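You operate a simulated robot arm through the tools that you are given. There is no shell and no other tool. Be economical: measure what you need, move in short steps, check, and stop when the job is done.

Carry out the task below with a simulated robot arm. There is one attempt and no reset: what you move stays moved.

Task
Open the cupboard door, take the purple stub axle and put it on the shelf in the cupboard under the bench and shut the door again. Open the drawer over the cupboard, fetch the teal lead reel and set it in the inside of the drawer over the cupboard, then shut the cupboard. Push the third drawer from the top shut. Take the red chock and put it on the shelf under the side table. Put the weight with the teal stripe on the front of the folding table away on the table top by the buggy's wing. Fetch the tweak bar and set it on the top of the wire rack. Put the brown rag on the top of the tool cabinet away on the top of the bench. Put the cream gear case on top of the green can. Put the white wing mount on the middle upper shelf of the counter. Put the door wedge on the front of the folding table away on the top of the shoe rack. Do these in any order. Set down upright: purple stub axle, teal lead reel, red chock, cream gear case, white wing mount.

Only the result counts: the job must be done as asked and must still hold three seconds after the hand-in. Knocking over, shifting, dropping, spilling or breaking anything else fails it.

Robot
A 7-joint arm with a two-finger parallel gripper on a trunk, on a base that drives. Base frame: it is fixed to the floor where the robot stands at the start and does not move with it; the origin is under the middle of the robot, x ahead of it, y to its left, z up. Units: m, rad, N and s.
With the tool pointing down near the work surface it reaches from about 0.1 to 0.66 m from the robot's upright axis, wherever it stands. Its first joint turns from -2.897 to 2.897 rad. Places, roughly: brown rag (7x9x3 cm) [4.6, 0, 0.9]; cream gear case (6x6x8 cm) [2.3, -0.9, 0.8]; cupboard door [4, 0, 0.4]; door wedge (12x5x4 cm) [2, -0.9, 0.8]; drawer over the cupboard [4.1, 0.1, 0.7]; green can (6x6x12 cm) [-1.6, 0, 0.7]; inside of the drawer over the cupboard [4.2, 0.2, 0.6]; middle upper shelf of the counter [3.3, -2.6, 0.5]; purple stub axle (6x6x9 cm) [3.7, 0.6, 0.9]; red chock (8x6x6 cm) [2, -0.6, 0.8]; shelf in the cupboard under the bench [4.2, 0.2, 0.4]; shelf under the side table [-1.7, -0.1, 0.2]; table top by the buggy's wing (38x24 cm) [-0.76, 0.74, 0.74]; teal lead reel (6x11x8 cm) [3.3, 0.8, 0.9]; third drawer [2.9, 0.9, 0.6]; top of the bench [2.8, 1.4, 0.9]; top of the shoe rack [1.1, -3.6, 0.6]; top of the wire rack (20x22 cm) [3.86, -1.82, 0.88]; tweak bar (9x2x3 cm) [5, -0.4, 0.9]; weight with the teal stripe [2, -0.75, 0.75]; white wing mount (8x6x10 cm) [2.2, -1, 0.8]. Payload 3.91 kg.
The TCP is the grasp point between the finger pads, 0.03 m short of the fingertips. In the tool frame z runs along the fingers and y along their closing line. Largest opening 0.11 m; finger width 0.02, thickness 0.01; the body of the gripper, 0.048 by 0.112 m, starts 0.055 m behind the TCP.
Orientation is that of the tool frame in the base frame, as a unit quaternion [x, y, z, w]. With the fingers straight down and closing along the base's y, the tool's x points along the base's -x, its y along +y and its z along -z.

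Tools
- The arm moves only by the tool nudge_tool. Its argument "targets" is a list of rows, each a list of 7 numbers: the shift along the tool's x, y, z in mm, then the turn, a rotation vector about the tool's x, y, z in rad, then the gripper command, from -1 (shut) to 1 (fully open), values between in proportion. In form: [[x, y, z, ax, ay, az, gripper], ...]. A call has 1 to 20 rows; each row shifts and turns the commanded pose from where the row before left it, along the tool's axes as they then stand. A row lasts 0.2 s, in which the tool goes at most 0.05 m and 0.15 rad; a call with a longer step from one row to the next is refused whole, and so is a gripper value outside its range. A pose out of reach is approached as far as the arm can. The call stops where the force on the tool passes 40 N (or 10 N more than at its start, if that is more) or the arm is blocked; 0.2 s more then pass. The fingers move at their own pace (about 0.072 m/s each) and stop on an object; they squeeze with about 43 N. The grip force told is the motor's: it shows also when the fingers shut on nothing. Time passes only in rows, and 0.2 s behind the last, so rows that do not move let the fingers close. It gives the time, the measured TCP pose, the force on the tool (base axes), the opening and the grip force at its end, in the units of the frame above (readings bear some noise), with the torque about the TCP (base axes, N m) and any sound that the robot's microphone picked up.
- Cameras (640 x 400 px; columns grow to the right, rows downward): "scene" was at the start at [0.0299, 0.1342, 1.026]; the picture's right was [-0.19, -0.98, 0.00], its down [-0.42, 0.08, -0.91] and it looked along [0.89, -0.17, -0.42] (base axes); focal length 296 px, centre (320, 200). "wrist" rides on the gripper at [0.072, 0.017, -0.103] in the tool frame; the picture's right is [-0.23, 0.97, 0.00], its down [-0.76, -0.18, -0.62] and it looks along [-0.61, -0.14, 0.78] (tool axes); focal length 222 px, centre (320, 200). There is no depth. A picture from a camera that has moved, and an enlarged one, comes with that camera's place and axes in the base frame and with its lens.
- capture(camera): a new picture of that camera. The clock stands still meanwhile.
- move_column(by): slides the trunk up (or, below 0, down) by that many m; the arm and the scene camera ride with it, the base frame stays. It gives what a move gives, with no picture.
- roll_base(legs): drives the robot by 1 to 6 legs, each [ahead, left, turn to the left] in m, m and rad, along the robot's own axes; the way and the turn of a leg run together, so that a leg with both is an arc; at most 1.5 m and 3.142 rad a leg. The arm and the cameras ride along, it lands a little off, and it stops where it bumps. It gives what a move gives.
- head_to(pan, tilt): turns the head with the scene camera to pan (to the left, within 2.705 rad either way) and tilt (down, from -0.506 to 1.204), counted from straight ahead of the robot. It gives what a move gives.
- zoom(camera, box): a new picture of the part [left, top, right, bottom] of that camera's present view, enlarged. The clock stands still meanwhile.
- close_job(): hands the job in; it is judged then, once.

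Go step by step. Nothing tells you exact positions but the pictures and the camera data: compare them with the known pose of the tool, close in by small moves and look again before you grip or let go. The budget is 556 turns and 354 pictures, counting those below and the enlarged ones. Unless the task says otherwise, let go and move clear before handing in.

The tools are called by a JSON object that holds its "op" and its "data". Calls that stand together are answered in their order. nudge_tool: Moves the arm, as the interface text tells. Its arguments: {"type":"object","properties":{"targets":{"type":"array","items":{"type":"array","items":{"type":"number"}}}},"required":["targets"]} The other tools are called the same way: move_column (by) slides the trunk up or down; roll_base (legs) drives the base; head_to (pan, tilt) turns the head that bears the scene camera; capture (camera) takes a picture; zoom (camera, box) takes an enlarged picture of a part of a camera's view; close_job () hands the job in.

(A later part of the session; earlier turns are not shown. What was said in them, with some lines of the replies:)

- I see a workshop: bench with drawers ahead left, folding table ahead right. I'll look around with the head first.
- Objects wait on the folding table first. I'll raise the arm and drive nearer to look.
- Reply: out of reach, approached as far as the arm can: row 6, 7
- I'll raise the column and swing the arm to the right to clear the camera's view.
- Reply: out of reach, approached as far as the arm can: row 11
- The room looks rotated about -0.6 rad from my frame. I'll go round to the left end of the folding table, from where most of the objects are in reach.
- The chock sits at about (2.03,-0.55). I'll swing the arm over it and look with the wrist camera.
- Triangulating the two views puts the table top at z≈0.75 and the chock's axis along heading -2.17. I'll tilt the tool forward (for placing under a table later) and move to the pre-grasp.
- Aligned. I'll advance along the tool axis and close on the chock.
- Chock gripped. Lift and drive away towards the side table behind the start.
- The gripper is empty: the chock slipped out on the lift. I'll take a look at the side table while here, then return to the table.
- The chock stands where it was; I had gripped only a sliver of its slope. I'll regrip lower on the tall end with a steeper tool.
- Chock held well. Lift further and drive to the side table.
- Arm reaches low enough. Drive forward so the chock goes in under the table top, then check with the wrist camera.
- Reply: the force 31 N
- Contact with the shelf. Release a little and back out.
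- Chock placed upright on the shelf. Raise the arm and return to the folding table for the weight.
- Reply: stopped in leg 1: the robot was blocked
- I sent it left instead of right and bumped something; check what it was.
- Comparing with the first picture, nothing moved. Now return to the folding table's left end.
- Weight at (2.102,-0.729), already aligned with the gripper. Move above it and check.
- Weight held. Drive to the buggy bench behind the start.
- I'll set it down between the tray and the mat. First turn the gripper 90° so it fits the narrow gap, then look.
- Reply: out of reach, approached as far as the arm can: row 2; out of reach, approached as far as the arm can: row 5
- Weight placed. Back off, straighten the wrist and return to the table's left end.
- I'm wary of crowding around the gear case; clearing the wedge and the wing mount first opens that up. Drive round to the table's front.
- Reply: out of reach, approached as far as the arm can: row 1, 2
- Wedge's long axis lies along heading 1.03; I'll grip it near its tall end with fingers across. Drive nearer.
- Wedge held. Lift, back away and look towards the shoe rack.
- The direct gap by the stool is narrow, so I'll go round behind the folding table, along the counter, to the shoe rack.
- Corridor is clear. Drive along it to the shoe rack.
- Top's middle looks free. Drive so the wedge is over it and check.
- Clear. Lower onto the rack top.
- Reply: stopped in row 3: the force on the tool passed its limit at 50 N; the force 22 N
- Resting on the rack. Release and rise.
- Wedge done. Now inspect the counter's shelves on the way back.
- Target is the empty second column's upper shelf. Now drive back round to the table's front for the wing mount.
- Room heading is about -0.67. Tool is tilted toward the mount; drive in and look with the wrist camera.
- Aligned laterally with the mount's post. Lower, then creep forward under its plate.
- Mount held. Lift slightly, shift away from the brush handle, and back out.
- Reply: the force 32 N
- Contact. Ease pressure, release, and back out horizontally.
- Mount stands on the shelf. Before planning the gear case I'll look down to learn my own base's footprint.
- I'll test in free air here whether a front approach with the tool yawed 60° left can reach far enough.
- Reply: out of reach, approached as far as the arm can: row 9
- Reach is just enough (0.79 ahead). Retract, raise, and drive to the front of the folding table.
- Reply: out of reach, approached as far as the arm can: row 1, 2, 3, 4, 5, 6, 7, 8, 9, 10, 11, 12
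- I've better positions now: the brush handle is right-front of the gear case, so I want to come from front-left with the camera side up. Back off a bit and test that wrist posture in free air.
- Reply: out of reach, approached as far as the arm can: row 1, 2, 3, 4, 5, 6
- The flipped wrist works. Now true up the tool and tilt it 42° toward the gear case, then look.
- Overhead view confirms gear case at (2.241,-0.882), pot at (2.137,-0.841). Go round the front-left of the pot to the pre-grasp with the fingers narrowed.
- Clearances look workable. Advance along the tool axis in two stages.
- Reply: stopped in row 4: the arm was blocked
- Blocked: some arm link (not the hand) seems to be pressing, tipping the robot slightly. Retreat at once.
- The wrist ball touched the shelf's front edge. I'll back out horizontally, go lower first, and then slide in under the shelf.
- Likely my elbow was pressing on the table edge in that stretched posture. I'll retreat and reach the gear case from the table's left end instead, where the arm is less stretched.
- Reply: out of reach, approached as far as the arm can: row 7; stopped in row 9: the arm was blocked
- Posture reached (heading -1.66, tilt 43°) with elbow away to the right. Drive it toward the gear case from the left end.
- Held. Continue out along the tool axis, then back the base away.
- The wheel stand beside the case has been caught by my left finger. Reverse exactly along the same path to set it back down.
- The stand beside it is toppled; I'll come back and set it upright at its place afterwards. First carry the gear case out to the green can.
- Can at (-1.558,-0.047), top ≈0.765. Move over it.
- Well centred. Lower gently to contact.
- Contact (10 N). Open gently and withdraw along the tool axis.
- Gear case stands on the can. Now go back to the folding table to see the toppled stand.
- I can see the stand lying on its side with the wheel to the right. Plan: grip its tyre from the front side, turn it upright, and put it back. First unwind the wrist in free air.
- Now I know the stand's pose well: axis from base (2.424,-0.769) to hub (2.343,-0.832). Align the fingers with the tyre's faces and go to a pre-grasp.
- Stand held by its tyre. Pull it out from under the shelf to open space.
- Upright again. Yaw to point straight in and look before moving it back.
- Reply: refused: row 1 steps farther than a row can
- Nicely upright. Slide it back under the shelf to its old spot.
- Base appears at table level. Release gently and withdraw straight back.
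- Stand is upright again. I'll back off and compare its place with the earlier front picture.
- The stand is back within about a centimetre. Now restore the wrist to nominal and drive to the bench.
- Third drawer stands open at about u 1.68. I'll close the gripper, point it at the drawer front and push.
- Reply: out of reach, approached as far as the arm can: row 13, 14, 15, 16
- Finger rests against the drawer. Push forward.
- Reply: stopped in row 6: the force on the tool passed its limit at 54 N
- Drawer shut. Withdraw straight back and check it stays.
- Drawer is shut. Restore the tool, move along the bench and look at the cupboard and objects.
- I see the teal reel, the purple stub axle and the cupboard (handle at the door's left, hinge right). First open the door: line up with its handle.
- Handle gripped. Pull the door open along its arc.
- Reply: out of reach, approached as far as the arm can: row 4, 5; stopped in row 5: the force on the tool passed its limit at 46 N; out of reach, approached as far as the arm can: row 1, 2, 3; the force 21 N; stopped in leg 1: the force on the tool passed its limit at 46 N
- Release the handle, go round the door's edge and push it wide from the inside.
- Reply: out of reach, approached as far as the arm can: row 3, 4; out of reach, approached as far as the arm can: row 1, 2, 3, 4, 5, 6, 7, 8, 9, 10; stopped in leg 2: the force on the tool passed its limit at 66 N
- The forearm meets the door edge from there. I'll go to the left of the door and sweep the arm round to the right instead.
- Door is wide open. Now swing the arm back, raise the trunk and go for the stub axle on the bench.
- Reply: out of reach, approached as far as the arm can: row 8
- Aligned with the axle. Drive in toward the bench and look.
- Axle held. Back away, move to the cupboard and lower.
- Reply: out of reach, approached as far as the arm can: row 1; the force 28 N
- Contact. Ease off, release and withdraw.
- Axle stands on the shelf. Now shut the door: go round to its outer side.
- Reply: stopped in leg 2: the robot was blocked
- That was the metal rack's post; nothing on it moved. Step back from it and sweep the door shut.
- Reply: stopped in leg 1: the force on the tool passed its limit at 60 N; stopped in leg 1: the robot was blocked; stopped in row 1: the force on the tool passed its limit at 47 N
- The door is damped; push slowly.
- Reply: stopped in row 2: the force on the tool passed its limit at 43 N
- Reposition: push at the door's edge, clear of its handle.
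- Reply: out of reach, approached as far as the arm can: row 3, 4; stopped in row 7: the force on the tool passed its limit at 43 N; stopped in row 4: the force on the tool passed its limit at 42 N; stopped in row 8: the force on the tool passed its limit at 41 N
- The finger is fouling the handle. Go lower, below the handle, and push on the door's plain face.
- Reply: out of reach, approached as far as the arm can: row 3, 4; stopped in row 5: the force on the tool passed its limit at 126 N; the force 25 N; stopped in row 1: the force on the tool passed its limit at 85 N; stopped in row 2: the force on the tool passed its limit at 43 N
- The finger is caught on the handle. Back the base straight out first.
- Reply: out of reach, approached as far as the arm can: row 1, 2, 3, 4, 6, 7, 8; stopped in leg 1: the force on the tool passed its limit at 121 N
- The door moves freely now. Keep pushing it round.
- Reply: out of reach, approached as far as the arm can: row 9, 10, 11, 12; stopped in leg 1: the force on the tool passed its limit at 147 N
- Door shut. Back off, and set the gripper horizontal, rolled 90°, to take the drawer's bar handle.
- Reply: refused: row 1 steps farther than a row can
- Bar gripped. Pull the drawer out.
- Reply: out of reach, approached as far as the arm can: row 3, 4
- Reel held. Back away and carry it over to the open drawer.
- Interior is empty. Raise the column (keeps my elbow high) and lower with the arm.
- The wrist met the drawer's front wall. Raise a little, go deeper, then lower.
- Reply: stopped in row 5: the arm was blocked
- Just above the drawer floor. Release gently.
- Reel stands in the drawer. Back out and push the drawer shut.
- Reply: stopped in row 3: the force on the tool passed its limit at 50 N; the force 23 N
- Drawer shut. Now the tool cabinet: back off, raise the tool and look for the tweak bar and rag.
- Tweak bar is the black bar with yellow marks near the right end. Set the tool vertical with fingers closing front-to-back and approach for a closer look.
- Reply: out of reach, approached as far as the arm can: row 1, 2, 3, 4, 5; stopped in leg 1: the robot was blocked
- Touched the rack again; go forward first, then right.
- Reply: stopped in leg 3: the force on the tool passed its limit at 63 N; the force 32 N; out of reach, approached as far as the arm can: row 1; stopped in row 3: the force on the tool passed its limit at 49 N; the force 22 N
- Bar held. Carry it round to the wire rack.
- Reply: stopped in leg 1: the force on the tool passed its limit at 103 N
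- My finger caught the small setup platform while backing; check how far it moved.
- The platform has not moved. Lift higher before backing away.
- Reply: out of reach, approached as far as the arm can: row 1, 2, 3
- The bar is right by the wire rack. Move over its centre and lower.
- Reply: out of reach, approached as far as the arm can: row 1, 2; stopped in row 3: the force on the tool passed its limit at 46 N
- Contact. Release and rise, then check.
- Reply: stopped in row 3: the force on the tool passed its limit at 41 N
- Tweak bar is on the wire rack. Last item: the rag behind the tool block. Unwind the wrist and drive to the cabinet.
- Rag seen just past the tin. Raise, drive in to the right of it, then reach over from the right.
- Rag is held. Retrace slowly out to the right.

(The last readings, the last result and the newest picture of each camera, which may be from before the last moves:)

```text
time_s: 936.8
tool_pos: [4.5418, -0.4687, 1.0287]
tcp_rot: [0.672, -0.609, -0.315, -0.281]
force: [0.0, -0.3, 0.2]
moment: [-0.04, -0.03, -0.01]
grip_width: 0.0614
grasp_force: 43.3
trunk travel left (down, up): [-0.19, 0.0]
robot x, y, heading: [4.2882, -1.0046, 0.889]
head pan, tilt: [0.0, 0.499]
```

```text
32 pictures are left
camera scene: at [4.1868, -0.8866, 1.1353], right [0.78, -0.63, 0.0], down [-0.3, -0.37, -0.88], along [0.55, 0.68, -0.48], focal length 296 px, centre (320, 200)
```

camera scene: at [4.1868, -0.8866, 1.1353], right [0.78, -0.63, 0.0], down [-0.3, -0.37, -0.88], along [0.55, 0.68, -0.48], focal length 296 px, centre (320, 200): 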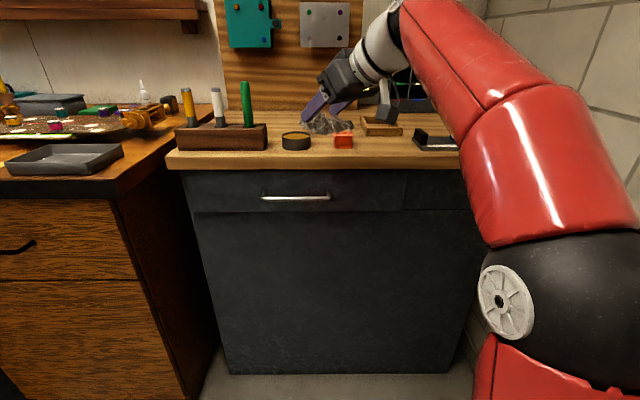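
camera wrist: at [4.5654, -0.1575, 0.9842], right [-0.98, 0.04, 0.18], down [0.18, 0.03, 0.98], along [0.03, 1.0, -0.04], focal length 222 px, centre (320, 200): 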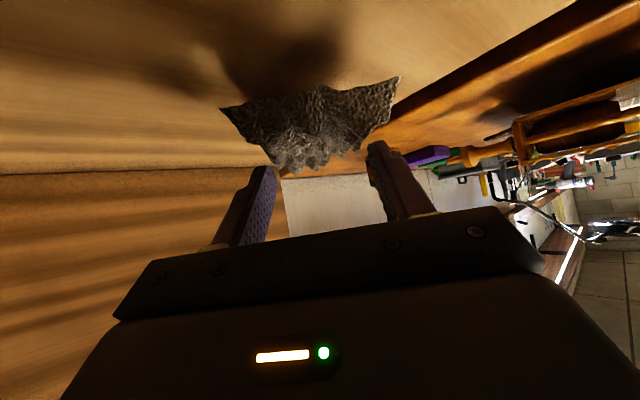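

{"op": "roll_base", "data": {"legs": [[-0.12, 0, 0], [0, 1.0, 0], [0, 0.77, 0]]}}

{"op": "capture", "data": {"camera": "scene"}}

```text
time_s: 946.6
tool_pos: [3.0819, 0.5617, 1.0284]
tcp_rot: [0.673, -0.607, -0.316, -0.281]
force: [-0.4, 0.6, -0.4]
moment: [-0.03, -0.01, 0.02]
grip_width: 0.0604
grasp_force: 42.9
trunk travel left (down, up): [-0.19, 0.0]
robot x, y, heading: [2.8287, 0.0237, 0.889]
head pan, tilt: [0.0, 0.499]
```

```text
31 pictures are left
camera scene: at [2.7277, 0.1402, 1.1353], right [0.78, -0.63, 0.0], down [-0.3, -0.37, -0.88], along [0.55, 0.68, -0.48], focal length 296 px, centre (320, 200)
```

scene: 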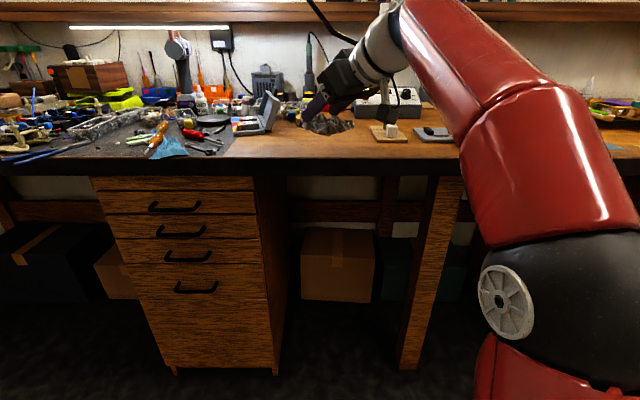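

{"op": "roll_base", "data": {"legs": [[0.17, 0.02, 0]]}}

{"op": "nudge_tool", "data": {"targets": [[23, 0, 19, 0, 0, 0, -1], [23, 0, 19, 0, 0, 0, -1]]}}

{"op": "capture", "data": {"camera": "wrist"}}

{"op": "capture", "data": {"camera": "scene"}}

```text
time_s: 948.1
tool_pos: [3.1715, 0.7075, 1.0284]
tcp_rot: [0.674, -0.606, -0.317, -0.281]
force: [0.2, 0.8, -0.7]
moment: [0.0, 0.02, 0.02]
grip_width: 0.0606
grasp_force: 42.4
trunk travel left (down, up): [-0.19, 0.0]
robot x, y, heading: [2.9173, 0.1669, 0.888]
head pan, tilt: [0.0, 0.499]
```

```text
time_s: 948.7
tool_pos: [3.1713, 0.707, 0.9689]
tcp_rot: [0.674, -0.606, -0.317, -0.28]
force: [-0.6, -0.5, -0.4]
moment: [-0.03, 0.0, 0.04]
grip_width: 0.0606
grasp_force: 42.9
trunk travel left (down, up): [-0.19, 0.0]
robot x, y, heading: [2.9193, 0.1682, 0.894]
head pan, tilt: [0.0, 0.499]
```

```text
30 pictures are left
camera wrist: at [3.1683, 0.5812, 0.9795], right [-0.98, 0.04, 0.18], down [0.18, 0.03, 0.98], along [0.03, 1.0, -0.04], focal length 222 px, centre (320, 200)
```

wrist: 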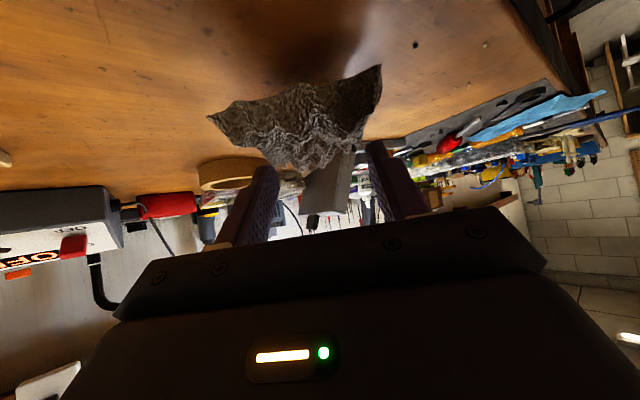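

```text
29 pictures are left
camera scene: at [2.8185, 0.2855, 1.1353], right [0.78, -0.63, 0.0], down [-0.3, -0.37, -0.88], along [0.55, 0.69, -0.48], focal length 296 px, centre (320, 200)
```

scene: 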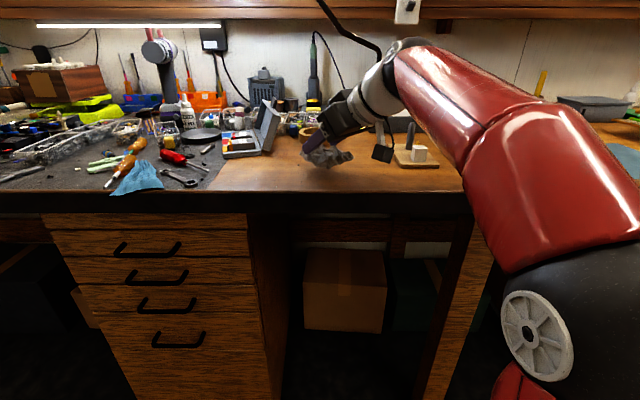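

{"op": "nudge_tool", "data": {"targets": [[6, 0, 5, 0, 0, 0, -1], [6, 0, 5, 0, 0, 0, -1], [4, 0, 3.3, 0, 0, 0, -1], [3, 0, 2.5, 0, 0, 0, -1], [3, 0, 2.5, 0, 0, 0, -1]]}}

{"op": "capture", "data": {"camera": "wrist"}}

```text
time_s: 949.9
tool_pos: [3.1716, 0.7058, 0.9437]
tcp_rot: [0.672, -0.606, -0.317, -0.284]
force: [3.0, 2.9, 20.1]
moment: [-0.45, 0.5, -0.07]
grip_width: 0.0605
grasp_force: 42.7
trunk travel left (down, up): [-0.19, 0.0]
robot x, y, heading: [2.9191, 0.1656, 0.896]
head pan, tilt: [0.0, 0.499]
```

```text
28 pictures are left
camera wrist: at [3.1679, 0.5798, 0.9539], right [-0.98, 0.04, 0.18], down [0.18, 0.02, 0.98], along [0.04, 1.0, -0.03], focal length 222 px, centre (320, 200)
```

wrist: 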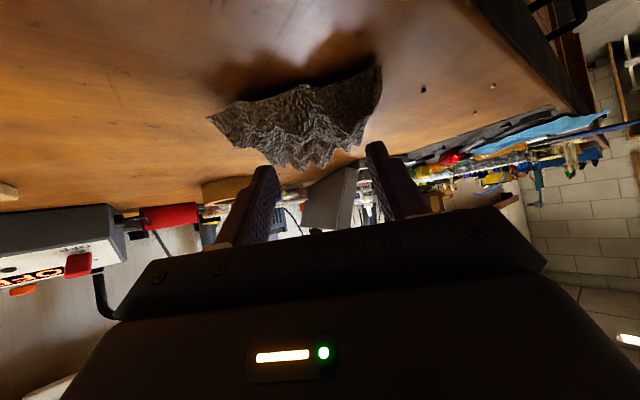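

Contact. Release and withdraw.

{"op": "nudge_tool", "data": {"targets": [[-2, 0, -1.7, 0, 0, 0, 0.3], [0, 0, 0, 0, 0, 0, 0.5], [0, 0, 0, 0, 0, 0, 0.5], [0, 0, -25, 0, 0, 0, 0.5], [0, 0, -30, 0, 0, 0, 0.5], [0, 0, -30, 0, 0, 0, 0.5]]}}

{"op": "roll_base", "data": {"legs": [[-0.35, 0, 0]]}}

{"op": "capture", "data": {"camera": "scene"}}

```text
time_s: 951.3
tool_pos: [3.178, 0.6415, 0.9973]
tcp_rot: [0.673, -0.607, -0.316, -0.28]
force: [-0.3, 0.4, 0.1]
moment: [0.0, 0.02, -0.01]
grip_width: 0.0824
grasp_force: 0.0
trunk travel left (down, up): [-0.19, 0.0]
robot x, y, heading: [2.9195, 0.1649, 0.893]
head pan, tilt: [0.0, 0.499]
```

```text
time_s: 953.5
tool_pos: [2.9611, 0.37, 0.9967]
tcp_rot: [0.673, -0.607, -0.315, -0.28]
force: [-0.1, 0.3, 0.3]
moment: [0.02, 0.02, 0.01]
grip_width: 0.0824
grasp_force: 0.1
trunk travel left (down, up): [-0.19, 0.0]
robot x, y, heading: [2.701, -0.1033, 0.894]
head pan, tilt: [0.0, 0.499]
```

```text
27 pictures are left
camera scene: at [2.601, 0.0142, 1.1353], right [0.78, -0.63, 0.0], down [-0.3, -0.37, -0.88], along [0.55, 0.68, -0.48], focal length 296 px, centre (320, 200)
```

scene: 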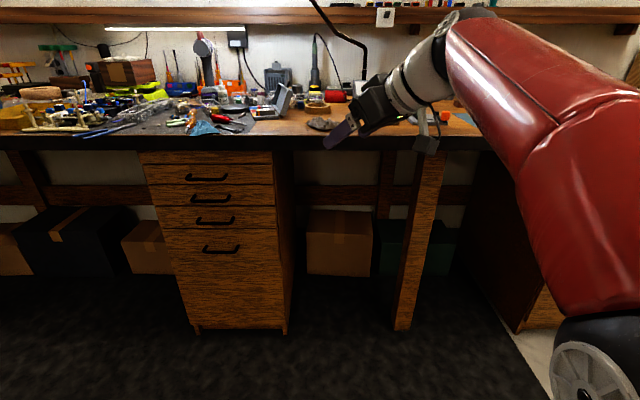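

Rag is on the bench. Check that the cupboard door and drawers are all shut.

{"op": "head_to", "data": {"pan": -0.75, "tilt": 0.4}}

{"op": "capture", "data": {"camera": "scene"}}

```text
time_s: 954.6
tool_pos: [2.9605, 0.3689, 0.997]
tcp_rot: [0.673, -0.607, -0.316, -0.281]
force: [0.5, -0.6, -0.6]
moment: [0.04, 0.01, 0.03]
grip_width: 0.0825
grasp_force: 0.1
trunk travel left (down, up): [-0.19, 0.0]
robot x, y, heading: [2.7044, -0.1044, 0.895]
head pan, tilt: [-0.75, 0.4]
```

```text
26 pictures are left
camera scene: at [2.6357, -0.0434, 1.1444], right [0.14, -0.99, 0.0], down [-0.39, -0.06, -0.92], along [0.91, 0.13, -0.39], focal length 296 px, centre (320, 200)
```

scene: 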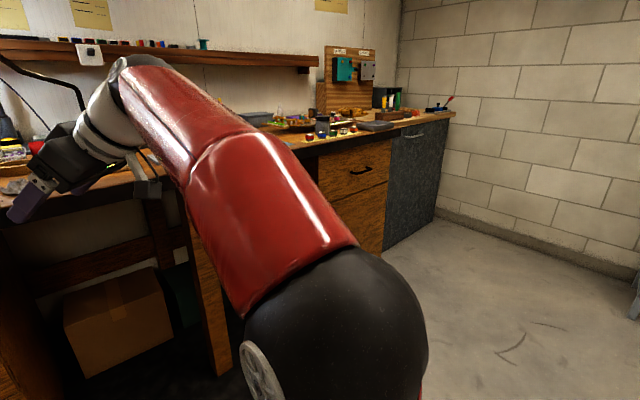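

Everything is in place and the arm is clear; handing in.

{"op": "close_job", "data": {}}

```text
The job is handed in.
```

I handed the job in with every listed item placed and all doors and drawers shut. One unlisted object, the white wheel stand on the folding table, got knocked over and I set it back by hand.

- **Wheel stand:** it toppled while I was reaching for the cream gear case. It is upright again, about a centimetre from where it stood, and may have turned about its post. This may still count against the job.
- **Bumps:** the base touched the small stand by the wall and the metal shelf rack, and a finger pressed on the setup platform on the tool cabinet. In the pictures, the small stand and the platform had not moved. Nothing on the rack was knocked over.
- **Teal lead reel:** it dropped about 2 cm onto the drawer floor when released, and it was standing upright afterwards.
- **Not re-checked at the end:** I saw the cupboard door fully shut after closing the drawer, but the arm hid part of it in the last picture. I did not go back to look at the gear case on the green can.
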